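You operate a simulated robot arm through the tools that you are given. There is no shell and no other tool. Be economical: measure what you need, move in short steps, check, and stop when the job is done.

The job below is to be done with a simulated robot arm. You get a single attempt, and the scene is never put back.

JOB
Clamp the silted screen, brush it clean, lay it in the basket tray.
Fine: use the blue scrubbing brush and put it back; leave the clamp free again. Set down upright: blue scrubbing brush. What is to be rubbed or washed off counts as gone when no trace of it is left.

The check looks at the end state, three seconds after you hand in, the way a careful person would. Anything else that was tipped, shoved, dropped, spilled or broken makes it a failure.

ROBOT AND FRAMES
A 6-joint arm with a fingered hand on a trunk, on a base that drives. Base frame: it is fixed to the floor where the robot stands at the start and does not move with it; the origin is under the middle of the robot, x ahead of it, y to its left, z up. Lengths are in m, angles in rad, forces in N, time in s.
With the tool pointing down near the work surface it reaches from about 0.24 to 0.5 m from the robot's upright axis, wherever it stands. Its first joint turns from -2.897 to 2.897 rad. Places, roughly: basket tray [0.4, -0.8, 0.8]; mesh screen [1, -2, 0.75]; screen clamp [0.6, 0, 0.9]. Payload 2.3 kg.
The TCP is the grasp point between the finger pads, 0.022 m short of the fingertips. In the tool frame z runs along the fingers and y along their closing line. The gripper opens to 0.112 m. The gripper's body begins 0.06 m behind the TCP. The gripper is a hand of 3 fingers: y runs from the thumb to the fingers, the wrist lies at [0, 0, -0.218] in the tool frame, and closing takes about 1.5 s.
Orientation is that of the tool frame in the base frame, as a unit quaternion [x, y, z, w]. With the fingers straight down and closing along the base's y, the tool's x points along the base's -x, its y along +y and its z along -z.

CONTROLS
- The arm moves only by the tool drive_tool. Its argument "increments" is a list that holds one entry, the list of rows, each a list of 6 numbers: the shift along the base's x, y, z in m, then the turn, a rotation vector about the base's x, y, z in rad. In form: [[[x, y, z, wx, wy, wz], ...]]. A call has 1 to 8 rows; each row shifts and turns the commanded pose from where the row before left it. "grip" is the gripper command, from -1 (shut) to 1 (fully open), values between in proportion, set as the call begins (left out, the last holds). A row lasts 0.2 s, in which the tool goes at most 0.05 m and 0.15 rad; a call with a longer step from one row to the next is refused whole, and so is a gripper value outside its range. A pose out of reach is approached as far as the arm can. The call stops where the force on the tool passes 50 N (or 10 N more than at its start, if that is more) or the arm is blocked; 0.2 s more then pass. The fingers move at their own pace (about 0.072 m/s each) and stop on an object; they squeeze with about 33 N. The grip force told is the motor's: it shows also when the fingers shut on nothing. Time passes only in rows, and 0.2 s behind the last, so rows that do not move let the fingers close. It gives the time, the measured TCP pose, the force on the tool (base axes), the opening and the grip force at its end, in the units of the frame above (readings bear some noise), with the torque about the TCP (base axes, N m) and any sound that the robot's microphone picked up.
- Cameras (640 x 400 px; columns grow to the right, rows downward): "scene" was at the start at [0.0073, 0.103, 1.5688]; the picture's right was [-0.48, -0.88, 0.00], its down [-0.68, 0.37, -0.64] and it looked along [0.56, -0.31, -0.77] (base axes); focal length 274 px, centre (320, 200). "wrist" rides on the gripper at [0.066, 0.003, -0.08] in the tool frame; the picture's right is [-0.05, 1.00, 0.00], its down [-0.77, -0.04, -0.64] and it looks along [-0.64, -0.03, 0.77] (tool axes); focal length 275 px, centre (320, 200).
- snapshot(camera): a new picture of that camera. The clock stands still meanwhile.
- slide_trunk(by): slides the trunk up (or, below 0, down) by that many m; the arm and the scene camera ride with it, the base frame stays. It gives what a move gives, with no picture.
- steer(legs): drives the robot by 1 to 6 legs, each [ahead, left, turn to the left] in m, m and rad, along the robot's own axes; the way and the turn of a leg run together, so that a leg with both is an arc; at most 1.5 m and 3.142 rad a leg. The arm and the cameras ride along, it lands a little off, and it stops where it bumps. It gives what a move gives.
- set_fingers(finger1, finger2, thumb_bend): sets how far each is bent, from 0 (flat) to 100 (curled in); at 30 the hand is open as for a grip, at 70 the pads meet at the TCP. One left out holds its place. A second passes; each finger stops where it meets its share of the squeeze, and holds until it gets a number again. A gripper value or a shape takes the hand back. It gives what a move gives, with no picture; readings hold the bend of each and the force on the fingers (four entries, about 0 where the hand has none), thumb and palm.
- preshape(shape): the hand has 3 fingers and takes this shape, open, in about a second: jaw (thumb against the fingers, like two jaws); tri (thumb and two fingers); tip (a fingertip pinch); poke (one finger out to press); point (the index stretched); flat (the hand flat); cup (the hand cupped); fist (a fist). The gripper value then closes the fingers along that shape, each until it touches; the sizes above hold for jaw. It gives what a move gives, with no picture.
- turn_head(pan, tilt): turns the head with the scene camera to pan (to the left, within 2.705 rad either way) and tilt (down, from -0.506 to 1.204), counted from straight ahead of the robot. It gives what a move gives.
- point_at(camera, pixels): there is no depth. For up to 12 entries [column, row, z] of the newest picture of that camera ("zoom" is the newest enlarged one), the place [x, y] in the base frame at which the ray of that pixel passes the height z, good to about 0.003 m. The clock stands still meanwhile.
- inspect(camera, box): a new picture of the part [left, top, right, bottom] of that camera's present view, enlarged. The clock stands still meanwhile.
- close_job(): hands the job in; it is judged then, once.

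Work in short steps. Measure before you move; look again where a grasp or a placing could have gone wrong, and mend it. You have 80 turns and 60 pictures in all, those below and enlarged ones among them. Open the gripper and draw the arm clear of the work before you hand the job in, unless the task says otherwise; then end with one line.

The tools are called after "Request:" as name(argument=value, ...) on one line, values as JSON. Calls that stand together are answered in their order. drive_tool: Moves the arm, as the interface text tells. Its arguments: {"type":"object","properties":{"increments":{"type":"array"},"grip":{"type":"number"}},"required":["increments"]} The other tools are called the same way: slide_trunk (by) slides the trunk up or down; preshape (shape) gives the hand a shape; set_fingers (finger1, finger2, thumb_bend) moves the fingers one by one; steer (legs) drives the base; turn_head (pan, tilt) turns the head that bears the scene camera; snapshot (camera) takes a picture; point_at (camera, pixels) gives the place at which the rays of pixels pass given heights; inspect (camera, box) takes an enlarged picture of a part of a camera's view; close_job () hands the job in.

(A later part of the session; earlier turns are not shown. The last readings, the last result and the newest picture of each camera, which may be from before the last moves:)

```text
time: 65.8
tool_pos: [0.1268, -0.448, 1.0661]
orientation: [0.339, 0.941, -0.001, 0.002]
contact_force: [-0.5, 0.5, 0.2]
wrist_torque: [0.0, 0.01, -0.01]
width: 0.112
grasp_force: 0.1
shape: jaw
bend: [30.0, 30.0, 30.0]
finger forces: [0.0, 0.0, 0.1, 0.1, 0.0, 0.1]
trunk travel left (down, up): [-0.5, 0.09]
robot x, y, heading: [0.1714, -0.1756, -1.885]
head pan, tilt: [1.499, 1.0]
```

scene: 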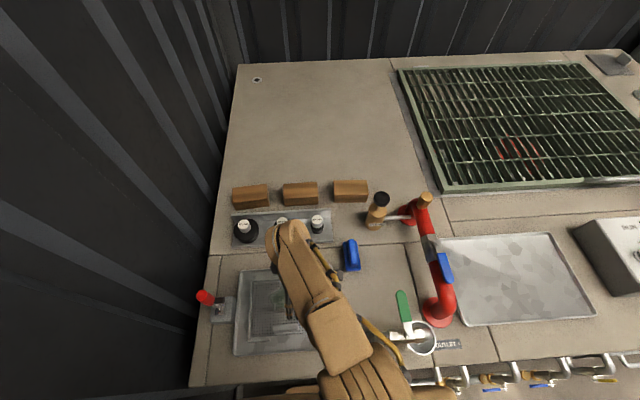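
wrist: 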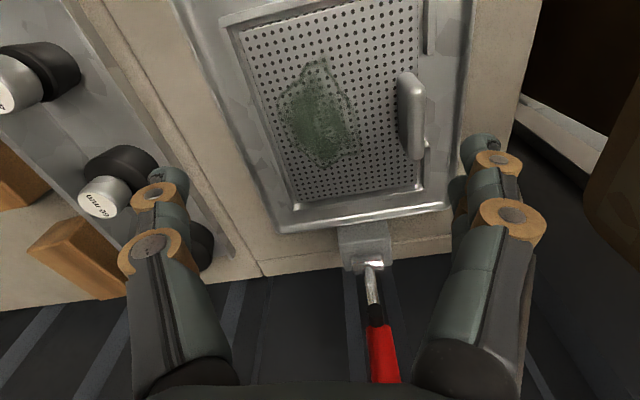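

Arm is ahead and high. I back away from the bench, turn about, and slide in right side first.

Request:
steer(legs=[[0.12, -0.22, 0], [0, 0, 3.14], [0.12, 0, 0], [0, -0.19, 0]])

Request:
turn_head(pan=-1.6, tilt=1.0)

Request:
snapshot(camera="scene")

```text
time: 76.9
tool_pos: [0.1899, 0.1005, 1.0669]
orientation: [0.94, -0.341, -0.002, -0.002]
contact_force: [-0.4, 1.0, 0.9]
wrist_torque: [0.03, 0.02, 0.02]
width: 0.1119
grasp_force: 0.0
shape: jaw
bend: [30.0, 30.0, 30.0]
finger forces: [0.0, 0.1, 0.0, 0.1, 0.0, 0.0]
trunk travel left (down, up): [-0.5, 0.09]
robot x, y, heading: [0.1408, -0.1699, 1.252]
head pan, tilt: [1.499, 1.0]
```

```text
time: 79.6
tool_pos: [0.1908, 0.1001, 1.0656]
orientation: [0.94, -0.341, -0.001, -0.002]
contact_force: [0.0, 0.3, 0.1]
wrist_torque: [0.02, 0.0, -0.03]
width: 0.1117
grasp_force: 0.0
shape: jaw
bend: [30.0, 30.0, 30.0]
finger forces: [0.0, 0.0, 0.1, 0.0, 0.0, 0.0]
trunk travel left (down, up): [-0.5, 0.09]
robot x, y, heading: [0.1434, -0.1692, 1.25]
head pan, tilt: [-1.6, 1.0]
```

```text
24 pictures are left
```

scene: 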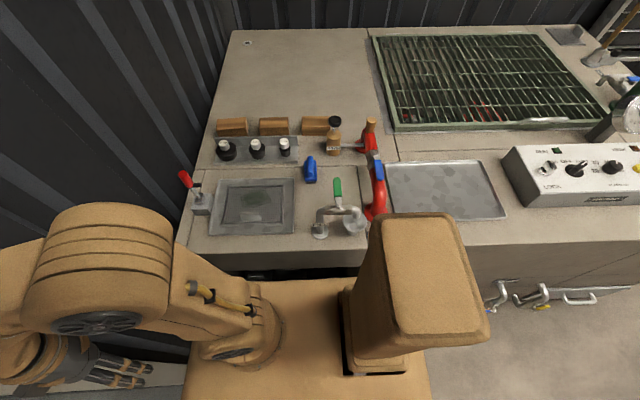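

Now trunk and mast are behind the arm. I swing the arm clockwise over the bench toward the lever, turning the tool with it (−1.19 rad), ending near (0.52,0.01,0.975).

Request:
drive_tool(increments=[[[0.048, 0, 0, 0, 0, -0.149], [0.049, 0, 0, 0, 0, -0.149], [0.049, 0, 0, 0, 0, -0.149], [0.047, -0.015, 0, 0, 0, -0.149], [0.047, -0.015, 0, 0, 0, -0.149], [0.03, -0.02, -0.03, 0, 0, -0.149], [0.03, -0.02, -0.03, 0, 0, -0.149], [0.03, -0.02, -0.03, 0, 0, -0.147]]])

Request:
snapshot(camera="wrist")

Request:
inspect(camera="scene", box=[160, 110, 320, 240])

```text
time: 81.4
tool_pos: [0.5138, 0.0126, 0.973]
orientation: [-0.586, 0.81, 0.0, 0.002]
contact_force: [0.6, -0.2, 0.5]
wrist_torque: [-0.02, 0.01, 0.02]
width: 0.1123
grasp_force: 0.1
shape: jaw
bend: [30.0, 30.0, 30.0]
finger forces: [0.0, 0.1, 0.0, 0.1, 0.1, 0.1]
out of reach, approached as far as the arm can: row 4
trunk travel left (down, up): [-0.5, 0.09]
robot x, y, heading: [0.1437, -0.1677, 1.248]
head pan, tilt: [-1.6, 1.0]
```

```text
23 pictures are left
```

wrist: 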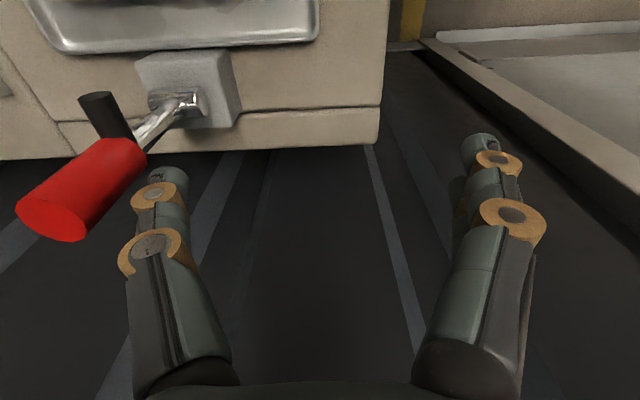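

```text
3.08 times, centred on (240, 175) of scene
```

zoom: 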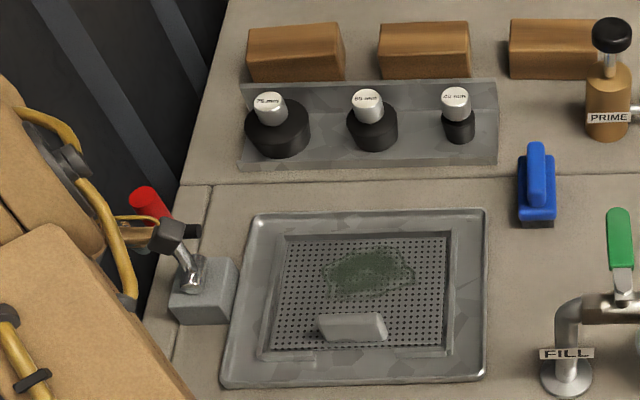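

The lever is clear in the wrist view: knob (85,190), pivot (190,103). I triangulate knob and pivot with both cameras.

Request:
point_at(camera="scene", pixels=[[186, 180, 0.86], [186, 180, 0.9], [186, 180, 0.94], [198, 197, 0.82], [198, 197, 0.85], [183, 174, 0.9], [183, 174, 0.94]])

Request:
point_at(camera="wrist", pixels=[[85, 190, 0.86], [85, 190, 0.9], [85, 190, 0.94], [180, 103, 0.82], [180, 103, 0.85], [180, 103, 0.88], [52, 220, 0.9], [52, 220, 0.94], [97, 98, 0.88], [97, 98, 0.92]])

```text
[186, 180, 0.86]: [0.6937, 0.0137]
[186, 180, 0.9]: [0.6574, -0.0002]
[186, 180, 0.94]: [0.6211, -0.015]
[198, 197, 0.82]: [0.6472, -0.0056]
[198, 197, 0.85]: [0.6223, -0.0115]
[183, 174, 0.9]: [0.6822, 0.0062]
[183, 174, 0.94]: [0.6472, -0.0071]
```

```text
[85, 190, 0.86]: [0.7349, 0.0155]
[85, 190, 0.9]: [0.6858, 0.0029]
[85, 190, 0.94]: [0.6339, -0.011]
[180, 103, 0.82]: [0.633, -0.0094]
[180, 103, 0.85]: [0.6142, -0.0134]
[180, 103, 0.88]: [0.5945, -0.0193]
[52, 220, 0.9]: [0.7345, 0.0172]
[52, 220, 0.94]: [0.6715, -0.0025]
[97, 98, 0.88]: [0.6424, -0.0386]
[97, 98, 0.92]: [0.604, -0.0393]
```

Two views are too parallel for height. I shift the tool right along the bench by 0.08 and in by 0.06 for a better baseline and look again.

Request:
drive_tool(increments=[[[-0.01, -0.035, 0.015, 0, 0, 0], [-0.015, -0.04, 0.015, 0, 0, 0], [0.03, -0.01, 0, 0, 0, 0], [0.027, -0.01, 0, 0, 0, 0], [0, 0, 0, 0, 0, 0]]])

Request:
snapshot(camera="wrist")

```text
time: 82.6
tool_pos: [0.5339, -0.063, 0.9908]
orientation: [-0.585, 0.811, -0.004, 0.003]
contact_force: [-0.1, 0.1, -0.3]
wrist_torque: [0.0, 0.0, 0.02]
width: 0.1121
grasp_force: 0.1
shape: jaw
bend: [30.0, 30.0, 30.0]
finger forces: [0.1, 0.1, 0.0, 0.0, 0.1, 0.0]
out of reach, approached as far as the arm can: row 3, 4
trunk travel left (down, up): [-0.5, 0.09]
robot x, y, heading: [0.1416, -0.1751, 1.252]
head pan, tilt: [-1.6, 1.0]
```

```text
21 pictures are left
```

wrist: 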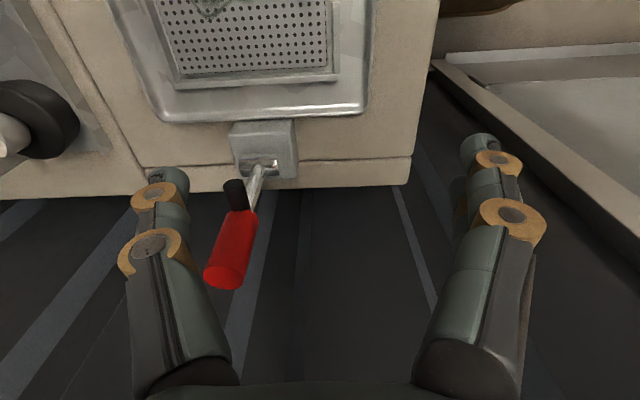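

Now pivot (259,168), knob centre (232,248), cap (224,277), toe end (234,185). Triangulate with this view.

Request:
point_at(camera="wrist", pixels=[[259, 168, 0.82], [259, 168, 0.86], [259, 168, 0.9], [232, 248, 0.9], [232, 248, 0.94], [224, 277, 0.9], [224, 277, 0.96], [234, 185, 0.88], [234, 185, 0.92], [365, 113, 0.8], [165, 120, 0.8]])

```text
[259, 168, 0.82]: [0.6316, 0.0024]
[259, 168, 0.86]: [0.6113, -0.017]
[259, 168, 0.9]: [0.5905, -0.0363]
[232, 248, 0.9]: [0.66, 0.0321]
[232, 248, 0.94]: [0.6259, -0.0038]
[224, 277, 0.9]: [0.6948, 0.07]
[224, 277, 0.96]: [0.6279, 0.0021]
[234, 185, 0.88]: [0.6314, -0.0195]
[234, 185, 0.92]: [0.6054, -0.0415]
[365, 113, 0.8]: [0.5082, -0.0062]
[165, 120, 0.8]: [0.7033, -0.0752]
```

Lever stands vertical: pivot ≈(0.611,−0.016,0.857), knob ≈(0.614,−0.016,0.953), toe at z 0.916 pointing right. To gain reach I raise the trunk 0.09 (also clears the lever) and drive 0.07 m ahead.

Request:
slide_trunk(by=0.085)

Request:
steer(legs=[[0.07, 0, 0]])

```text
time: 83.8
tool_pos: [0.5327, -0.0641, 1.076]
orientation: [-0.585, 0.811, -0.004, 0.003]
contact_force: [0.4, -0.7, -0.8]
wrist_torque: [0.02, -0.01, 0.0]
width: 0.1118
grasp_force: 0.1
shape: jaw
bend: [30.0, 30.0, 30.0]
finger forces: [0.0, 0.0, 0.1, 0.0, 0.1, 0.0]
trunk travel left (down, up): [-0.585, 0.005]
robot x, y, heading: [0.1417, -0.1708, 1.252]
head pan, tilt: [-1.6, 1.0]
```

```text
time: 84.8
tool_pos: [0.5551, 0.0049, 1.077]
orientation: [-0.585, 0.811, -0.004, 0.002]
contact_force: [-0.1, -0.2, 0.7]
wrist_torque: [-0.03, 0.0, 0.04]
width: 0.112
grasp_force: 0.2
shape: jaw
bend: [30.0, 30.0, 30.0]
finger forces: [0.0, 0.0, 0.0, 0.0, 0.0, 0.0]
trunk travel left (down, up): [-0.585, 0.005]
robot x, y, heading: [0.1597, -0.1022, 1.249]
head pan, tilt: [-1.6, 1.0]
```

I lower to z≈1.03 (tips still above the knob) and move over the knob.

Request:
drive_tool(increments=[[[0, 0, -0.045, 0, 0, 0], [0.03, -0.011, 0, 0, 0, 0], [0.029, -0.011, 0, 0, 0, 0], [0, 0, 0, 0, 0, 0]]])

```text
time: 85.8
tool_pos: [0.5909, -0.0002, 1.0218]
orientation: [-0.582, 0.813, -0.009, 0.003]
contact_force: [0.0, 0.3, -0.1]
wrist_torque: [-0.01, -0.02, 0.02]
width: 0.1119
grasp_force: 0.0
shape: jaw
bend: [30.0, 30.0, 30.0]
finger forces: [0.0, 0.0, 0.0, 0.1, 0.1, 0.0]
out of reach, approached as far as the arm can: row 2, 3
trunk travel left (down, up): [-0.585, 0.005]
robot x, y, heading: [0.1626, -0.1066, 1.248]
head pan, tilt: [-1.6, 1.0]
```

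Short by ~0.02 in depth; I ease the base 0.025 m closer to the bench.

Request:
steer(legs=[[0, -0.025, 0]])

Request:
drive_tool(increments=[[[0, 0, 0, 0, 0, 0]]])

Request:
snapshot(camera="wrist")

```text
time: 86.6
tool_pos: [0.6156, -0.0076, 1.0209]
orientation: [-0.583, 0.812, -0.009, 0.003]
contact_force: [-0.2, -0.4, -0.3]
wrist_torque: [-0.05, -0.01, 0.03]
width: 0.1121
grasp_force: 0.1
shape: jaw
bend: [30.0, 30.0, 30.0]
finger forces: [0.0, 0.0, 0.1, 0.0, 0.0, 0.0]
trunk travel left (down, up): [-0.585, 0.005]
robot x, y, heading: [0.1921, -0.1105, 1.251]
head pan, tilt: [-1.6, 1.0]
```

```text
time: 87.0
tool_pos: [0.6145, -0.007, 1.0218]
orientation: [-0.582, 0.813, -0.009, 0.004]
contact_force: [0.5, -0.4, -0.7]
wrist_torque: [-0.02, 0.0, -0.04]
width: 0.1119
grasp_force: 0.1
shape: jaw
bend: [30.0, 30.0, 30.0]
finger forces: [0.0, 0.0, 0.1, 0.0, 0.1, 0.0]
trunk travel left (down, up): [-0.585, 0.005]
robot x, y, heading: [0.1889, -0.1118, 1.256]
head pan, tilt: [-1.6, 1.0]
```

```text
20 pictures are left
```

wrist: 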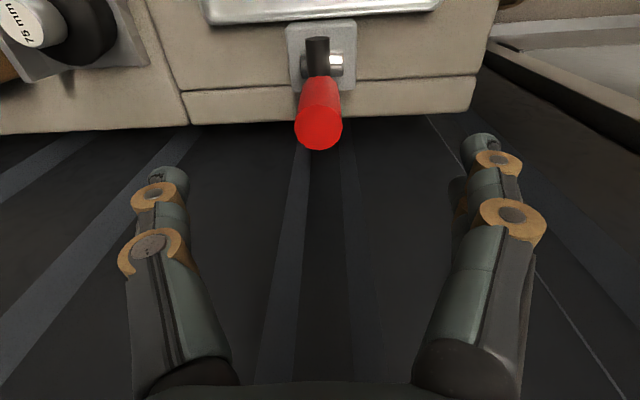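

The knob is centred between the fingers in the image (TCP projects at (320,200)); I shift 0.009 right and descend 0.07, then close.

Request:
drive_tool(increments=[[[-0.003, -0.009, -0.03, 0, 0, 0], [0, 0, -0.035, 0, 0, 0], [0, 0, 0, 0, 0, 0]]])

Request:
drive_tool(grip=-1, increments=[[[0, 0, 0, 0, 0, 0], [0, 0, 0, 0, 0, 0], [0, 0, 0, 0, 0, 0], [0, 0, 0, 0, 0, 0], [0, 0, 0, 0, 0, 0], [0, 0, 0, 0, 0, 0], [0, 0, 0, 0, 0, 0]]])

```text
time: 87.8
tool_pos: [0.6141, -0.0159, 0.9562]
orientation: [-0.583, 0.812, -0.01, 0.004]
contact_force: [-0.7, 0.2, 0.3]
wrist_torque: [0.01, 0.02, 0.02]
width: 0.112
grasp_force: 0.1
shape: jaw
bend: [30.0, 30.0, 30.0]
finger forces: [0.1, 0.0, 0.0, 0.0, 0.0, 0.0]
trunk travel left (down, up): [-0.585, 0.005]
robot x, y, heading: [0.1858, -0.1111, 1.255]
head pan, tilt: [-1.6, 1.0]
```

```text
time: 89.4
tool_pos: [0.6152, -0.0184, 0.9554]
orientation: [-0.582, 0.813, -0.008, 0.004]
contact_force: [-0.7, -0.3, -3.8]
wrist_torque: [0.01, 0.05, 0.0]
width: 0.0149
grasp_force: 33.1
shape: jaw
bend: [73.0, 73.0, 70.0]
finger forces: [15.6, 16.3, 0.0, 0.0, 29.4, 0.0]
trunk travel left (down, up): [-0.585, 0.005]
robot x, y, heading: [0.1908, -0.1127, 1.258]
head pan, tilt: [-1.6, 1.0]
```

Knob gripped (32 N). I swing it right about the pivot, radius 0.098, first ~0.6 rad.

Request:
drive_tool(increments=[[[-0.0045, -0.0139, -0.0011, 0, 0, 0], [-0.0044, -0.0136, -0.0033, 0, 0, 0], [-0.0042, -0.013, -0.0054, 0, 0, 0], [-0.0039, -0.0121, -0.0074, 0, 0, 0]]])

```text
time: 90.4
tool_pos: [0.5949, -0.0664, 0.937]
orientation: [-0.581, 0.814, -0.013, 0.003]
contact_force: [13.8, -2.1, 3.1]
wrist_torque: [0.37, -0.36, -0.02]
width: 0.0156
grasp_force: 32.9
shape: jaw
bend: [71.0, 76.0, 70.0]
finger forces: [13.6, 21.1, 0.0, 0.1, 39.2, 0.0]
out of reach, approached as far as the arm can: row 4
trunk travel left (down, up): [-0.585, 0.005]
robot x, y, heading: [0.1892, -0.1143, 1.255]
head pan, tilt: [-1.6, 1.0]
```

Lever follows (force 14 N along the pivot axis). One row was flagged out of reach, so I continue with smaller checks.

Request:
drive_tool(increments=[[[-0.0036, -0.0109, -0.0092, 0, 0, 0], [-0.0031, -0.0095, -0.0108, 0, 0, 0]]])

```text
time: 91.0
tool_pos: [0.5845, -0.0816, 0.9176]
orientation: [-0.581, 0.814, -0.013, 0.003]
contact_force: [19.9, -16.8, 12.5]
wrist_torque: [0.01, -0.63, -0.02]
width: 0.0175
grasp_force: 33.4
shape: jaw
bend: [72.0, 77.0, 70.0]
finger forces: [10.7, 17.5, 0.0, 0.0, 44.0, 0.0]
out of reach, approached as far as the arm can: row 1, 2
trunk travel left (down, up): [-0.585, 0.005]
robot x, y, heading: [0.187, -0.1085, 1.249]
head pan, tilt: [-1.6, 1.0]
```

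The arm is pulling ~7 mm short in depth, harmless along the pivot. I continue the swing downward, adding a small outward correction.

Request:
drive_tool(increments=[[[-0.0006, -0.0088, -0.0122, 0, 0, 0], [0.0, -0.0066, -0.0133, 0, 0, 0], [0, 0, 0, 0, 0, 0]]])

Request:
inspect(camera="scene", box=[160, 130, 340, 260])

```text
time: 91.8
tool_pos: [0.578, -0.0906, 0.8914]
orientation: [-0.581, 0.814, -0.011, 0.004]
contact_force: [16.0, -33.9, 10.1]
wrist_torque: [-0.26, -0.57, -0.3]
width: 0.0184
grasp_force: 32.9
shape: jaw
bend: [73.0, 77.0, 70.0]
finger forces: [8.8, 15.3, 0.0, 0.1, 45.1, 0.0]
out of reach, approached as far as the arm can: row 1, 2
trunk travel left (down, up): [-0.585, 0.005]
robot x, y, heading: [0.1873, -0.111, 1.253]
head pan, tilt: [-1.6, 1.0]
```

```text
3.08 times, centred on (250, 195) of scene
```

zoom: 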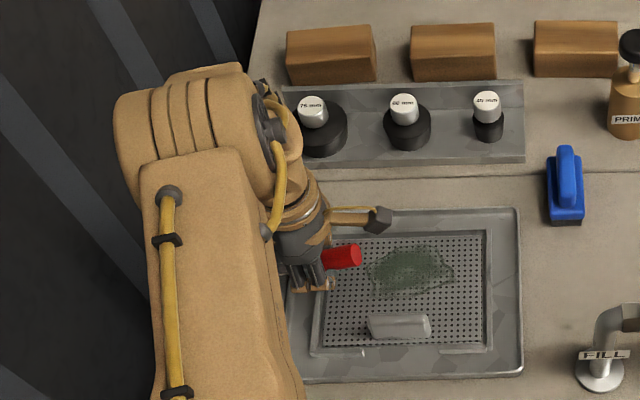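

Lever is ~70° over. I continue down with slightly more outward radius.

Request:
drive_tool(increments=[[[0.0, -0.006, -0.012, 0, 0, 0], [0.0, -0.003, -0.012, 0, 0, 0], [0, -0.001, -0.008, 0, 0, 0]]])

```text
time: 92.6
tool_pos: [0.5764, -0.0908, 0.8528]
orientation: [-0.582, 0.813, -0.011, 0.001]
contact_force: [25.1, -19.1, 8.8]
wrist_torque: [-0.16, -0.26, -0.21]
width: 0.0179
grasp_force: 32.7
shape: jaw
bend: [76.0, 76.0, 75.0]
finger forces: [6.2, 6.2, 0.0, 0.0, 36.5, 0.0]
out of reach, approached as far as the arm can: row 2
trunk travel left (down, up): [-0.585, 0.005]
robot x, y, heading: [0.1885, -0.1089, 1.252]
head pan, tilt: [-1.6, 1.0]
```

Now nearly horizontal at z 0.853. I press on down in small steps watching for the stop.

Request:
drive_tool(increments=[[[0.004, 0.002, -0.008, 0, 0, 0], [0.003, 0.002, -0.008, 0, 0, 0], [0, 0, 0, 0, 0, 0]]])

Request:
snapshot(camera="wrist")

```text
time: 93.4
tool_pos: [0.579, -0.0902, 0.8421]
orientation: [-0.581, 0.814, -0.013, 0.005]
contact_force: [19.4, -29.8, 33.3]
wrist_torque: [-0.22, -0.4, -0.28]
width: 0.0158
grasp_force: 33.2
shape: jaw
bend: [77.0, 78.0, 78.0]
finger forces: [1.5, 13.8, 0.1, 0.1, 48.8, 0.1]
trunk travel left (down, up): [-0.585, 0.005]
robot x, y, heading: [0.1902, -0.1143, 1.253]
head pan, tilt: [-1.6, 1.0]
```

```text
18 pictures are left
```

wrist: 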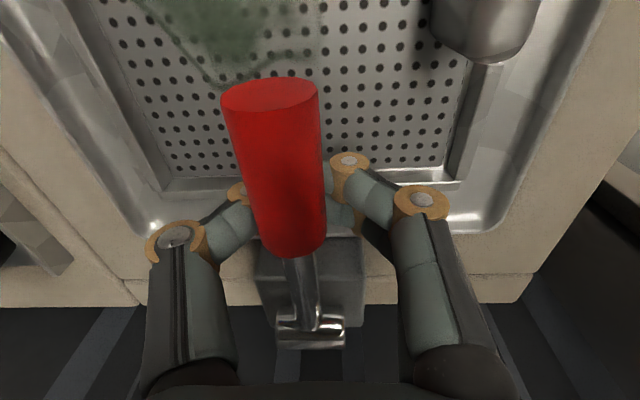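

The fingers have slid round the lever just under the knob and the tips appear to be near the rail (33 N upward). I open the hand to see where the lever stays.

Request:
drive_tool(grip=0.4, increments=[[[0, 0, 0.003, 0, 0, 0], [0, 0, 0.002, 0, 0, 0], [0, 0, 0, 0, 0, 0], [0, 0, 0, 0, 0, 0], [0, 0, 0, 0, 0, 0]]])

Request:
drive_tool(increments=[[[0, 0, 0.035, 0, 0, 0], [0, 0, 0.035, 0, 0, 0], [0, 0, 0.02, 0, 0, 0], [0, 0, 0, 0, 0, 0]]])

Request:
snapshot(camera="wrist")

```text
time: 94.6
tool_pos: [0.578, -0.0854, 0.8485]
orientation: [-0.58, 0.814, -0.014, 0.002]
contact_force: [0.0, 0.7, -0.1]
wrist_torque: [0.01, 0.01, -0.01]
width: 0.0783
grasp_force: 0.0
shape: jaw
bend: [67.0, 67.0, 64.0]
finger forces: [0.0, 0.0, 0.0, 0.1, 0.1, 0.1]
trunk travel left (down, up): [-0.585, 0.005]
robot x, y, heading: [0.1851, -0.1103, 1.253]
head pan, tilt: [-1.6, 1.0]
```

```text
time: 95.6
tool_pos: [0.5756, -0.0772, 0.9333]
orientation: [-0.581, 0.814, -0.014, 0.003]
contact_force: [-0.5, 0.9, -0.4]
wrist_torque: [-0.01, 0.01, -0.04]
width: 0.0781
grasp_force: 0.1
shape: jaw
bend: [67.0, 67.0, 64.0]
finger forces: [0.1, 0.0, 0.0, 0.0, 0.0, 0.0]
out of reach, approached as far as the arm can: row 2, 3
trunk travel left (down, up): [-0.585, 0.005]
robot x, y, heading: [0.1865, -0.1117, 1.252]
head pan, tilt: [-1.6, 1.0]
```

```text
17 pictures are left
```

wrist: 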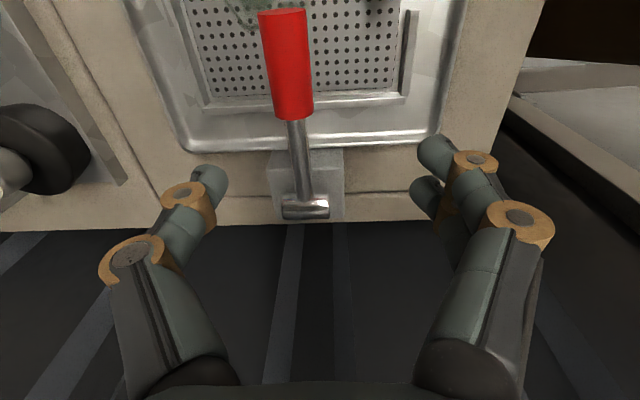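

The lever stays over to the right. I measure its knob positions to judge whether it is fully down.

Request:
point_at(camera="wrist", pixels=[[285, 12, 0.8], [285, 12, 0.83], [285, 12, 0.86], [285, 12, 0.9], [305, 208, 0.857], [296, 112, 0.85], [296, 112, 0.88]])

Request:
inspect(camera="scene", box=[200, 170, 300, 240])

```text
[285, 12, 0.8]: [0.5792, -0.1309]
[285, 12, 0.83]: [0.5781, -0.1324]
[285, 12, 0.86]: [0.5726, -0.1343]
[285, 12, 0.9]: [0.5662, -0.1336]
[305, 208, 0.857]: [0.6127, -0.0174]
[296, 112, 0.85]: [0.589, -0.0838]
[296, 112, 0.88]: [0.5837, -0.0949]
```

```text
5.71 times, centred on (250, 205) of scene
```

zoom: 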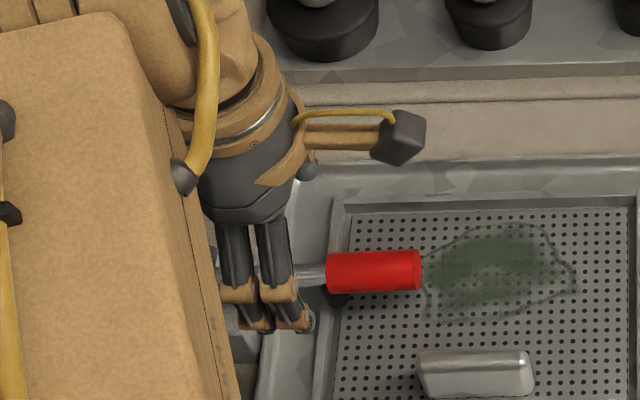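

The black toe (335,297) presses the screen's left edge and the lever is horizontal: clamped. I measure silt extents, screen grip and the brush from this view.

Request:
point_at(camera="zoom", pixels=[[422, 270, 0.805], [425, 318, 0.805], [578, 278, 0.805], [520, 224, 0.805], [470, 235, 0.805], [560, 305, 0.805], [475, 362, 0.83], [420, 362, 0.83], [532, 362, 0.83], [350, 205, 0.805], [632, 208, 0.805]])

Request:
inspect(camera="scene", box=[290, 130, 390, 200])

```text
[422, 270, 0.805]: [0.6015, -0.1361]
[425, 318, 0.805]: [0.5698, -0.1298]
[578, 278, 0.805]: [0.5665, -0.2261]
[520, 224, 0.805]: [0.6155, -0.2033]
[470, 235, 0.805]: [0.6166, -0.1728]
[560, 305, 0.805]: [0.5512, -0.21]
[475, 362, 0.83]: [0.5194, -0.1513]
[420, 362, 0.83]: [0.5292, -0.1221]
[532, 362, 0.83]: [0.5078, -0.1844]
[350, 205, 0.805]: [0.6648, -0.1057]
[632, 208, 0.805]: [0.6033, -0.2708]
```

```text
5.71 times, centred on (340, 165) of scene
```

zoom: 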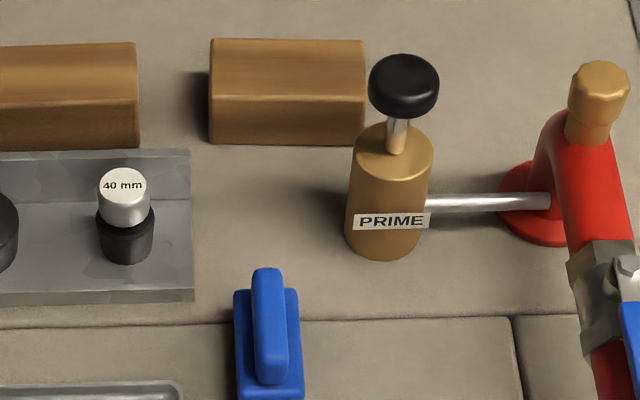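

I take brush points at plausible heights from this enlargement.

Request:
point_at(camera="zoom", pixels=[[270, 310, 0.83], [270, 310, 0.86], [270, 375, 0.83], [270, 375, 0.86], [235, 395, 0.82], [303, 395, 0.82], [235, 292, 0.82], [300, 292, 0.82]])

Request:
drive_tool(grip=1, increments=[[[-0.02, -0.01, 0.03, 0, 0, -0.14], [-0.01, -0.02, 0.02, 0, 0, -0.149], [-0.01, -0.03, 0.01, 0, 0, -0.149], [0, -0.03, 0.01, 0, 0, -0.149], [0, -0.03, 0, 0, 0, -0.149], [0, -0.03, 0, 0, 0, -0.149], [0, -0.03, 0, 0, 0, -0.149], [0, -0.02, 0, 0, 0, -0.149]]])

Request:
steer(legs=[[-0.17, 0, 0]])

```text
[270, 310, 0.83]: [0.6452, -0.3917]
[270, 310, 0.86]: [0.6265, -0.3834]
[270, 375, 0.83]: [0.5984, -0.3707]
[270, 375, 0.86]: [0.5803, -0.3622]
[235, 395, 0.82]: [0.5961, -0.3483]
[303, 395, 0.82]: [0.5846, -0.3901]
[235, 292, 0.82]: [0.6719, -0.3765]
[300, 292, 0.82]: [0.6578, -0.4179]
```

```text
time: 97.4
tool_pos: [0.5321, -0.2789, 1.0017]
orientation: [-0.029, 1.0, -0.01, -0.002]
contact_force: [0.1, 0.2, -0.4]
wrist_torque: [-0.02, 0.0, -0.02]
width: 0.1117
grasp_force: 0.0
shape: jaw
bend: [30.0, 30.0, 30.0]
finger forces: [0.0, 0.0, 0.0, 0.0, 0.0, 0.0]
trunk travel left (down, up): [-0.585, 0.005]
robot x, y, heading: [0.1876, -0.1102, 1.26]
head pan, tilt: [-1.6, 1.0]
```

```text
time: 99.0
tool_pos: [0.4842, -0.4276, 1.0025]
orientation: [-0.037, 0.999, -0.01, -0.002]
contact_force: [0.4, 0.4, -0.9]
wrist_torque: [0.02, -0.01, 0.0]
width: 0.1116
grasp_force: 0.0
shape: jaw
bend: [30.0, 30.0, 30.0]
finger forces: [0.0, 0.1, 0.0, 0.0, 0.0, 0.1]
trunk travel left (down, up): [-0.585, 0.005]
robot x, y, heading: [0.1361, -0.2648, 1.266]
head pan, tilt: [-1.6, 1.0]
stopped in leg 1: the robot was blocked; the commanded pose is now the measured one
```

The base bumped something at its rear (probably the front piping), so I pull 0.02 m ahead. Brush centre ≈(0.622,−0.381), long along depth; I align the hand (−0.40 rad) and approach over it with the hand half open, then look.

Request:
steer(legs=[[0.02, 0, 0]])

Request:
drive_tool(grip=0.3, increments=[[[0.03, 0.005, -0.01, 0.02, -0.003, -0.13], [0.03, 0.005, -0.02, 0, 0, -0.14], [0.03, 0.005, -0.02, 0, 0, -0.14], [0.02, 0.005, -0.01, 0, 0, 0], [0, 0, 0, 0, 0, 0]]])

Request:
snapshot(camera="wrist")

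```text
time: 99.8
tool_pos: [0.4887, -0.4095, 1.0031]
orientation: [-0.037, 0.999, -0.01, -0.002]
contact_force: [0.1, -0.2, 1.0]
wrist_torque: [0.01, 0.01, 0.0]
width: 0.1119
grasp_force: 0.0
shape: jaw
bend: [30.0, 30.0, 30.0]
finger forces: [0.0, 0.1, 0.1, 0.0, 0.0, 0.1]
trunk travel left (down, up): [-0.585, 0.005]
robot x, y, heading: [0.145, -0.2486, 1.268]
head pan, tilt: [-1.6, 1.0]
```

```text
time: 101.0
tool_pos: [0.5641, -0.3655, 0.9545]
orientation: [0.168, 0.986, 0.0, -0.001]
contact_force: [0.4, 0.5, -0.5]
wrist_torque: [0.01, -0.03, -0.01]
width: 0.0731
grasp_force: 0.1
shape: jaw
bend: [70.0, 70.0, 67.0]
finger forces: [0.1, 0.1, 0.0, 0.1, 0.0, 0.1]
out of reach, approached as far as the arm can: row 3, 4
trunk travel left (down, up): [-0.585, 0.005]
robot x, y, heading: [0.1431, -0.2472, 1.261]
head pan, tilt: [-1.6, 1.0]
```

```text
14 pictures are left
```

wrist: 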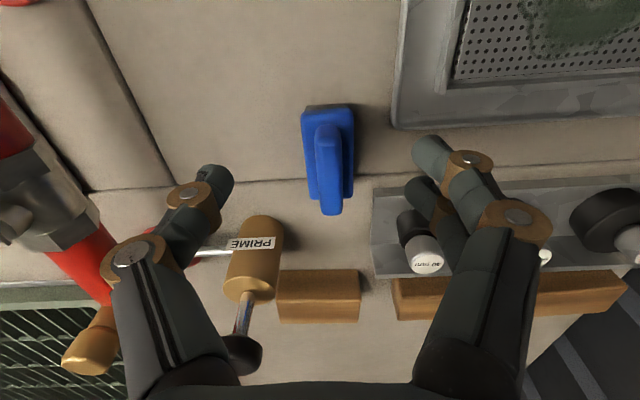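

Brush ridge is centred at about (328,168) in the wrist view. I triangulate its height against the scene estimate.

Request:
point_at(camera="wrist", pixels=[[328, 168, 0.83], [328, 168, 0.85], [328, 168, 0.87], [326, 128, 0.85], [331, 210, 0.85], [312, 196, 0.82], [355, 110, 0.82], [303, 112, 0.82], [304, 105, 0.79]])

```text
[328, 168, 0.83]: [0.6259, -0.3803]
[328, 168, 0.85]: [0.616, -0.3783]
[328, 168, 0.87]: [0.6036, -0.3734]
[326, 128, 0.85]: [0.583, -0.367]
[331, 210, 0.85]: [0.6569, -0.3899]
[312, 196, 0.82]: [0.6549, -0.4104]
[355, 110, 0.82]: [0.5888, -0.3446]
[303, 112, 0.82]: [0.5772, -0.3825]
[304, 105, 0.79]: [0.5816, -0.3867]
```

Ridge centre ≈(0.617,−0.379), top ≈0.855. I descend straddling it to z≈0.852.

Request:
drive_tool(increments=[[[0.012, -0.003, -0.03, 0, 0, 0], [0.012, -0.004, -0.03, 0, 0, 0], [0.012, -0.004, -0.028, 0, 0, 0], [0.009, -0.002, -0.008, 0, 0, 0], [0.009, -0.001, -0.006, 0, 0, 0], [0, 0, 0, 0, 0, 0]]])

```text
time: 102.4
tool_pos: [0.5519, -0.3544, 0.8841]
orientation: [0.167, 0.986, 0.0, -0.002]
contact_force: [0.0, 0.1, 0.7]
wrist_torque: [-0.01, 0.03, 0.04]
width: 0.0733
grasp_force: 0.0
shape: jaw
bend: [70.0, 70.0, 67.0]
finger forces: [0.0, 0.0, 0.1, 0.0, 0.0, 0.0]
out of reach, approached as far as the arm can: row 1, 2, 3, 4, 5
trunk travel left (down, up): [-0.585, 0.005]
robot x, y, heading: [0.1426, -0.2469, 1.268]
head pan, tilt: [-1.6, 1.0]
```

The boundary normal suggests the shoulder is now too high for low work. I lift the tool, then slide the trunk down 0.18 so the wrist is level with the shoulder.

Request:
drive_tool(increments=[[[-0.02, 0, 0.045, 0, 0, 0], [-0.02, 0, 0.045, 0, 0, 0], [-0.02, 0, 0.045, 0, 0, 0], [0, 0, 0.045, 0, 0, 0], [0, 0, 0, 0, 0, 0]]])

Request:
slide_trunk(by=-0.18)

```text
time: 103.6
tool_pos: [0.4946, -0.3545, 1.0649]
orientation: [0.167, 0.986, 0.0, -0.001]
contact_force: [-0.6, 0.3, 0.6]
wrist_torque: [-0.02, 0.02, 0.0]
width: 0.073
grasp_force: 0.0
shape: jaw
bend: [70.0, 70.0, 67.0]
finger forces: [0.0, 0.0, 0.0, 0.1, 0.0, 0.0]
trunk travel left (down, up): [-0.585, 0.005]
robot x, y, heading: [0.1413, -0.2455, 1.266]
head pan, tilt: [-1.6, 1.0]
```

```text
time: 105.6
tool_pos: [0.4944, -0.3555, 0.8849]
orientation: [0.168, 0.986, 0.0, -0.001]
contact_force: [0.0, 0.1, -0.3]
wrist_torque: [-0.02, 0.03, -0.01]
width: 0.0732
grasp_force: 0.1
shape: jaw
bend: [70.0, 70.0, 67.0]
finger forces: [0.0, 0.0, 0.1, 0.0, 0.0, 0.0]
trunk travel left (down, up): [-0.405, 0.185]
robot x, y, heading: [0.1428, -0.2444, 1.263]
head pan, tilt: [-1.6, 1.0]
```

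No contact. I shift 0.015 left to line up, then advance along depth to the brush at z≈0.88.

Request:
drive_tool(increments=[[[0.005, 0.0148, 0, 0, 0, 0], [0.03, -0.0097, 0, 0, 0, 0], [0.03, -0.0097, 0, 0, 0, 0], [0.03, -0.0097, 0, 0, 0, 0], [0.027, -0.0088, 0, 0, 0, 0], [0, 0, 0, 0, 0, 0]]])

```text
time: 107.0
tool_pos: [0.5705, -0.3525, 0.8834]
orientation: [0.168, 0.986, 0.0, -0.001]
contact_force: [-0.3, 0.1, 0.5]
wrist_torque: [0.0, 0.03, 0.0]
width: 0.0731
grasp_force: 0.1
shape: jaw
bend: [70.0, 70.0, 67.0]
finger forces: [0.0, 0.1, 0.0, 0.0, 0.0, 0.0]
out of reach, approached as far as the arm can: row 4, 5
trunk travel left (down, up): [-0.405, 0.185]
robot x, y, heading: [0.1443, -0.2481, 1.267]
head pan, tilt: [-1.6, 1.0]
```

Reach tops out ~0.44 m here, so I tilt the fingers 0.3 rad outward (about the bench direction) — the brush ridge runs along depth, so the grip still fits — and advance.

Request:
drive_tool(increments=[[[0, 0, 0, -0.046, -0.142, 0], [0, 0, 0, -0.046, -0.142, 0], [0.016, -0.009, -0.005, 0, 0, 0], [0.016, -0.009, -0.01, 0, 0, 0], [0.0145, -0.0085, -0.012, 0, 0, 0], [0, 0, 0, 0, 0, 0]]])

```text
time: 108.4
tool_pos: [0.6303, -0.3822, 0.8768]
orientation: [0.165, 0.975, -0.021, 0.146]
contact_force: [0.3, -0.1, -0.1]
wrist_torque: [0.02, 0.0, -0.01]
width: 0.073
grasp_force: 0.1
shape: jaw
bend: [70.0, 70.0, 67.0]
finger forces: [0.0, 0.0, 0.0, 0.0, 0.0, 0.0]
out of reach, approached as far as the arm can: row 1, 2, 3, 4, 5
trunk travel left (down, up): [-0.405, 0.185]
robot x, y, heading: [0.1445, -0.2506, 1.268]
head pan, tilt: [-1.6, 1.0]
```

Good, it reached past it. I come back 0.013 and down to z≈0.852, then close.

Request:
drive_tool(increments=[[[-0.013, 0.004, -0.01, 0, 0, 0], [0, 0, -0.015, 0, 0, 0], [0, 0, 0, 0, 0, 0]]])

Request:
snapshot(camera="wrist")

```text
time: 109.2
tool_pos: [0.6184, -0.3792, 0.8488]
orientation: [0.165, 0.975, -0.021, 0.146]
contact_force: [0.1, -0.1, 0.6]
wrist_torque: [0.0, -0.02, -0.02]
width: 0.0731
grasp_force: 0.0
shape: jaw
bend: [70.0, 70.0, 67.0]
finger forces: [0.0, 0.0, 0.0, 0.0, 0.0, 0.1]
trunk travel left (down, up): [-0.405, 0.185]
robot x, y, heading: [0.1433, -0.246, 1.267]
head pan, tilt: [-1.6, 1.0]
```

```text
13 pictures are left
```

wrist: 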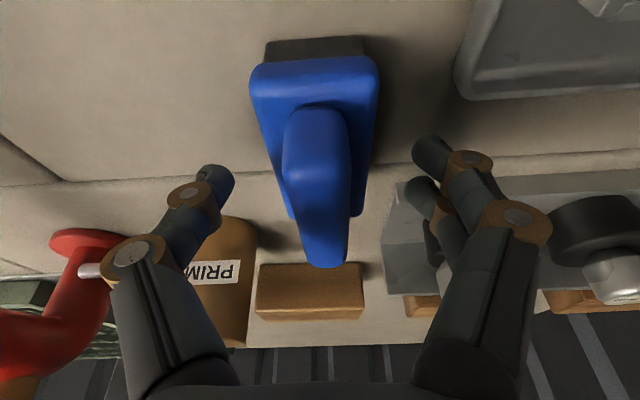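

Ridge is centred between pads. I lower 6 mm and close.

Request:
drive_tool(increments=[[[0, 0, -0.006, 0, 0, 0], [0, 0, 0, 0, 0, 0]]])

Request:
drive_tool(grip=-1, increments=[[[0, 0, 0, 0, 0, 0], [0, 0, 0, 0, 0, 0], [0, 0, 0, 0, 0, 0], [0, 0, 0, 0, 0, 0], [0, 0, 0, 0, 0, 0], [0, 0, 0, 0, 0, 0]]])

Request:
drive_tool(increments=[[[0, 0, 0.02, 0, 0, 0], [0, 0, 0.02, 0, 0, 0], [0, 0, 0, 0, 0, 0]]])

Request:
inspect(camera="scene", box=[190, 100, 390, 250])

```text
time: 109.8
tool_pos: [0.6179, -0.3777, 0.8432]
orientation: [0.165, 0.975, -0.021, 0.147]
contact_force: [0.0, -0.1, -0.1]
wrist_torque: [0.0, -0.03, -0.02]
width: 0.0731
grasp_force: 0.2
shape: jaw
bend: [70.0, 70.0, 67.0]
finger forces: [0.1, 0.1, 0.1, 0.0, 0.0, 0.1]
trunk travel left (down, up): [-0.405, 0.185]
robot x, y, heading: [0.1453, -0.2485, 1.264]
head pan, tilt: [-1.6, 1.0]
```

```text
time: 111.2
tool_pos: [0.6175, -0.3788, 0.8439]
orientation: [0.165, 0.975, -0.021, 0.146]
contact_force: [0.7, -0.6, -0.3]
wrist_torque: [-0.02, 0.01, 0.01]
width: 0.0356
grasp_force: 32.8
shape: jaw
bend: [74.0, 74.0, 70.0]
finger forces: [15.0, 15.0, 0.0, 0.0, 30.0, 0.1]
trunk travel left (down, up): [-0.405, 0.185]
robot x, y, heading: [0.1385, -0.2453, 1.268]
head pan, tilt: [-1.6, 1.0]
```

```text
time: 112.0
tool_pos: [0.6218, -0.3778, 0.8835]
orientation: [0.165, 0.975, -0.021, 0.146]
contact_force: [-0.1, 0.5, -0.9]
wrist_torque: [0.0, -0.02, 0.01]
width: 0.0352
grasp_force: 33.1
shape: jaw
bend: [74.0, 74.0, 70.0]
finger forces: [15.1, 14.9, 0.1, 0.0, 30.1, 0.0]
trunk travel left (down, up): [-0.405, 0.185]
robot x, y, heading: [0.144, -0.2474, 1.268]
head pan, tilt: [-1.6, 1.0]
```

```text
2.67 times, centred on (290, 175) of scene
```

zoom: 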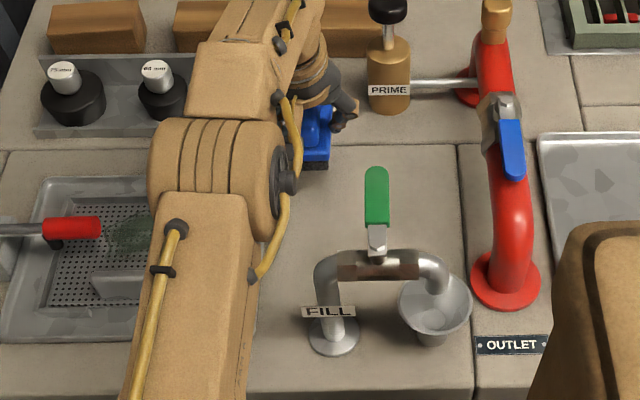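

Brush is held firmly (pick-up TCP 0.6175,−0.3788,0.844). To clean beside the clamp knob I'll turn the brush 90° (long side along the bench, hand leaning away from the knob) and shift the base 0.14 m left. First raise, pull in, and turn.

Request:
drive_tool(increments=[[[0, 0, 0.025, 0, 0, 0], [-0.015, 0.005, 0.025, 0, 0, 0.145], [-0.02, 0.007, 0, 0, 0, 0.149], [-0.02, 0.007, 0, 0, 0, 0.149], [-0.02, 0.007, 0, 0, 0, 0.149], [0, 0, 0, 0, 0, 0.149], [0, 0, 0, 0, 0, 0.149], [0, 0, 0, 0, 0, 0.149]]])

Request:
drive_tool(increments=[[[0, 0, 0, 0, 0, 0.149], [0, 0, 0, 0, 0, 0.149], [0, 0, 0, 0, 0, 0.149], [0, 0, 0, 0, 0, 0.08], [0, 0, 0, 0, 0, 0]]])

Request:
steer(legs=[[0.14, 0, 0]])

```text
time: 113.8
tool_pos: [0.5671, -0.2693, 0.9254]
orientation: [-0.33, 0.934, 0.042, 0.131]
contact_force: [0.2, -0.4, -0.9]
wrist_torque: [0.01, 0.0, -0.02]
width: 0.0352
grasp_force: 33.4
shape: jaw
bend: [74.0, 74.0, 70.0]
finger forces: [15.1, 15.1, 0.0, 0.0, 30.1, 0.0]
out of reach, approached as far as the arm can: row 7, 8
trunk travel left (down, up): [-0.405, 0.185]
robot x, y, heading: [0.143, -0.2443, 1.264]
head pan, tilt: [-1.6, 1.0]
```

```text
time: 115.0
tool_pos: [0.553, -0.0525, 0.9109]
orientation: [-0.563, 0.815, 0.077, 0.115]
contact_force: [0.5, -0.3, -1.6]
wrist_torque: [0.01, -0.01, 0.03]
width: 0.035
grasp_force: 32.6
shape: jaw
bend: [74.0, 74.0, 70.0]
finger forces: [15.1, 15.1, 0.1, 0.1, 30.1, 0.1]
out of reach, approached as far as the arm can: row 1, 2, 3, 4
trunk travel left (down, up): [-0.405, 0.185]
robot x, y, heading: [0.1436, -0.2454, 1.268]
head pan, tilt: [-1.6, 1.0]
```

```text
time: 116.3
tool_pos: [0.5954, 0.0807, 0.9112]
orientation: [-0.562, 0.815, 0.077, 0.116]
contact_force: [-2.5, -10.2, -2.5]
wrist_torque: [-0.23, 0.01, 0.2]
width: 0.0353
grasp_force: 33.0
shape: jaw
bend: [74.0, 74.0, 70.0]
finger forces: [16.5, 16.0, 0.0, 0.1, 33.2, 0.0]
trunk travel left (down, up): [-0.405, 0.185]
robot x, y, heading: [0.1891, -0.1111, 1.264]
head pan, tilt: [-1.6, 1.0]
```

The wrist's yaw limit dragged the tool left and it now leans on something near the wall (10 N). I back the base off right away and look.

Request:
steer(legs=[[-0.1, 0, 0]])

Request:
snapshot(camera="scene")

```text
time: 117.5
tool_pos: [0.5649, -0.014, 0.9099]
orientation: [-0.562, 0.815, 0.076, 0.115]
contact_force: [0.5, 0.0, 0.2]
wrist_torque: [0.02, 0.01, 0.02]
width: 0.0353
grasp_force: 32.8
shape: jaw
bend: [74.0, 74.0, 70.0]
finger forces: [17.1, 15.4, 0.0, 0.0, 32.6, 0.0]
trunk travel left (down, up): [-0.405, 0.185]
robot x, y, heading: [0.1556, -0.2052, 1.263]
head pan, tilt: [-1.6, 1.0]
```

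```text
11 pictures are left
```

scene: 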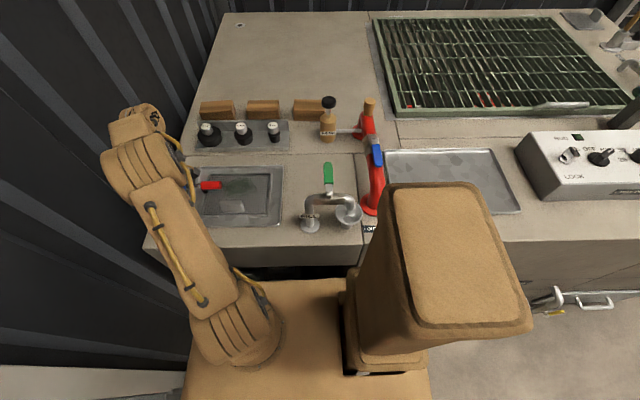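

Nothing looks disturbed: lever still clamped over the screen at (210,185). I raise, then move right while turning the brush back to a comfortable angle (about 0.5 rad off depth).

Request:
drive_tool(increments=[[[0, 0, 0.045, 0, 0, -0.05], [0.0, -0.025, 0.0, 0, 0, -0.149], [0.0, -0.025, 0, 0, 0, -0.149], [0.0, -0.025, 0, 0, 0, -0.149], [0.0, -0.025, 0, 0, 0, -0.149], [0, -0.025, 0, 0, 0, -0.149], [0, -0.025, 0, 0, 0, -0.149], [0, -0.025, 0, 0, 0, -0.149]]])

```text
time: 119.3
tool_pos: [0.5648, -0.1894, 0.9568]
orientation: [-0.056, 0.989, 0.005, 0.138]
contact_force: [-0.4, -0.6, -0.5]
wrist_torque: [0.0, 0.0, 0.0]
width: 0.0352
grasp_force: 32.7
shape: jaw
bend: [74.0, 74.0, 70.0]
finger forces: [16.9, 15.2, 0.1, 0.1, 32.2, 0.0]
trunk travel left (down, up): [-0.405, 0.185]
robot x, y, heading: [0.1558, -0.206, 1.268]
head pan, tilt: [-1.6, 1.0]
```

Now at u≈0.595, r≈0.005 over the silt, brush angled 0.43 rad. I correct the small tilt error, move 0.02 further in and descend to just above contact.

Request:
drive_tool(increments=[[[0.0205, -0.0015, -0.02, 0.002, -0.018, 0], [0, 0, -0.03, 0, 0, 0], [0, 0, -0.03, 0, 0, 0], [0, 0, -0.006, 0, 0, 0], [0, 0, -0.005, 0, 0, 0], [0, 0, -0.004, 0, 0, 0], [0, 0, -0.004, 0, 0, 0], [0, 0, 0, 0, 0, 0]]])

```text
time: 121.1
tool_pos: [0.5846, -0.1912, 0.8569]
orientation: [-0.056, 0.987, 0.006, 0.148]
contact_force: [0.4, -0.1, 6.4]
wrist_torque: [-0.04, -0.08, -0.02]
width: 0.0354
grasp_force: 33.1
shape: jaw
bend: [74.0, 74.0, 70.0]
finger forces: [16.5, 15.9, 0.0, 0.0, 32.8, 0.1]
trunk travel left (down, up): [-0.405, 0.185]
robot x, y, heading: [0.1553, -0.2092, 1.266]
head pan, tilt: [-1.6, 1.0]
```

Contact at z 0.857 with 6 N. I scrub along the bench direction, r from +0.03 to −0.03.

Request:
drive_tool(increments=[[[-0.0047, -0.0143, -0.002, 0, 0, 0], [-0.0047, -0.0143, 0, 0, 0, 0], [0.0047, 0.0143, 0, 0, 0, 0], [0.0047, 0.0143, 0, 0, 0, 0], [0.0047, 0.0143, 0, 0, 0, 0], [0.0047, 0.0143, 0, 0, 0, 0], [0.0016, 0.0048, 0, 0, 0, 0], [0, 0, 0, 0, 0, 0]]])

Request:
snapshot(camera="wrist")

```text
time: 122.4
tool_pos: [0.5832, -0.1826, 0.8559]
orientation: [-0.055, 0.987, 0.005, 0.148]
contact_force: [-20.5, -34.0, 21.5]
wrist_torque: [0.48, 0.14, 1.09]
width: 0.0367
grasp_force: 32.8
shape: jaw
bend: [74.0, 75.0, 70.0]
finger forces: [73.7, 10.7, 0.1, 0.0, 41.3, 0.0]
trunk travel left (down, up): [-0.405, 0.185]
robot x, y, heading: [0.1576, -0.21, 1.263]
head pan, tilt: [-1.6, 1.0]
stopped in row 6: the force on the tool passed its limit at 57 N (the readings are from after the stop); the commanded pose is now the measured one
```

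```text
10 pictures are left
```

wrist: 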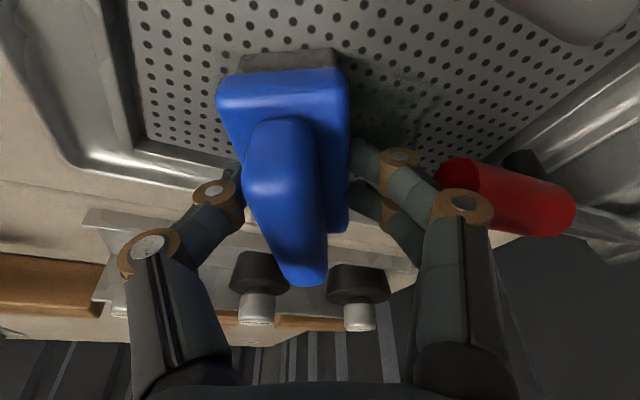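

A finger meets the clamp knob. I lift, turn the brush the other way (−1.34 rad) so the fingers pass behind the knob and the brush's near-left corner reaches the silt's left edge, then come down again.

Request:
drive_tool(increments=[[[-0.0047, -0.0143, 0.02, 0, 0, 0], [0, 0, 0.04, 0, 0, 0], [0.007, 0.0045, 0, 0, 0, -0.149], [0.007, 0.0045, 0, 0, 0, -0.149], [0, 0, 0, 0, 0, -0.149], [0, 0, 0, 0, 0, -0.149], [0, 0, 0, 0, 0, -0.149], [0, 0, 0, 0, 0, -0.149]]])

Request:
drive_tool(increments=[[[0, 0, 0, 0, 0, -0.149], [0, 0, 0, 0, 0, -0.149], [0, 0, 0, 0, 0, -0.149], [0, 0, 0, 0, 0, 0]]])

```text
time: 124.2
tool_pos: [0.5987, -0.1811, 0.9121]
orientation: [0.378, 0.914, -0.059, 0.133]
contact_force: [-0.7, -0.3, -0.8]
wrist_torque: [-0.01, 0.02, -0.02]
width: 0.0346
grasp_force: 33.1
shape: jaw
bend: [74.0, 74.0, 70.0]
finger forces: [15.6, 16.2, 0.0, 0.0, 31.9, 0.1]
trunk travel left (down, up): [-0.405, 0.185]
robot x, y, heading: [0.1555, -0.2096, 1.268]
head pan, tilt: [-1.6, 1.0]
```

```text
time: 125.2
tool_pos: [0.598, -0.1803, 0.9141]
orientation: [0.571, 0.808, -0.087, 0.115]
contact_force: [0.6, 0.1, 0.1]
wrist_torque: [-0.01, -0.02, -0.01]
width: 0.0346
grasp_force: 32.8
shape: jaw
bend: [74.0, 74.0, 70.0]
finger forces: [15.6, 16.2, 0.0, 0.0, 31.8, 0.0]
trunk travel left (down, up): [-0.405, 0.185]
robot x, y, heading: [0.1557, -0.2087, 1.26]
head pan, tilt: [-1.6, 1.0]
```

Yaw is fine now. I shift 0.015 right, lower to contact.

Request:
drive_tool(increments=[[[-0.0047, -0.0143, -0.015, 0, 0, 0], [0, 0, -0.025, 0, 0, 0], [0, 0, -0.01, 0, 0, 0], [0, 0, -0.005, 0, 0, 0], [0, 0, -0.004, 0, 0, 0], [0, 0, 0, 0, 0, 0]]])

Request:
drive_tool(increments=[[[0.003, 0.0095, 0, 0, 0, 0], [0.003, 0.0095, 0, 0, 0, 0], [-0.0047, -0.0143, 0, 0, 0, 0], [-0.0047, -0.0143, 0, 0, 0, 0], [-0.0047, -0.0143, 0, 0, 0, 0], [0.0047, 0.0143, 0, 0, 0, 0], [0.0047, 0.0143, 0, 0, 0, 0], [0.0035, 0.0105, 0, 0, 0, 0]]])

```text
time: 126.6
tool_pos: [0.591, -0.1938, 0.8555]
orientation: [0.571, 0.808, -0.085, 0.117]
contact_force: [1.9, -1.2, 23.7]
wrist_torque: [-0.14, -0.08, 0.01]
width: 0.0363
grasp_force: 32.9
shape: jaw
bend: [74.0, 75.0, 70.0]
finger forces: [17.2, 18.0, 0.0, 0.0, 34.4, 0.0]
trunk travel left (down, up): [-0.405, 0.185]
robot x, y, heading: [0.1585, -0.2066, 1.259]
head pan, tilt: [-1.6, 1.0]
```

```text
time: 128.4
tool_pos: [0.5951, -0.1832, 0.8558]
orientation: [0.571, 0.808, -0.087, 0.117]
contact_force: [-2.3, -4.1, 14.0]
wrist_torque: [-0.14, 0.02, 0.0]
width: 0.0371
grasp_force: 33.1
shape: jaw
bend: [75.0, 75.0, 70.0]
finger forces: [15.7, 16.5, 0.0, 0.0, 35.4, 0.0]
trunk travel left (down, up): [-0.405, 0.185]
robot x, y, heading: [0.1548, -0.2105, 1.262]
head pan, tilt: [-1.6, 1.0]
```

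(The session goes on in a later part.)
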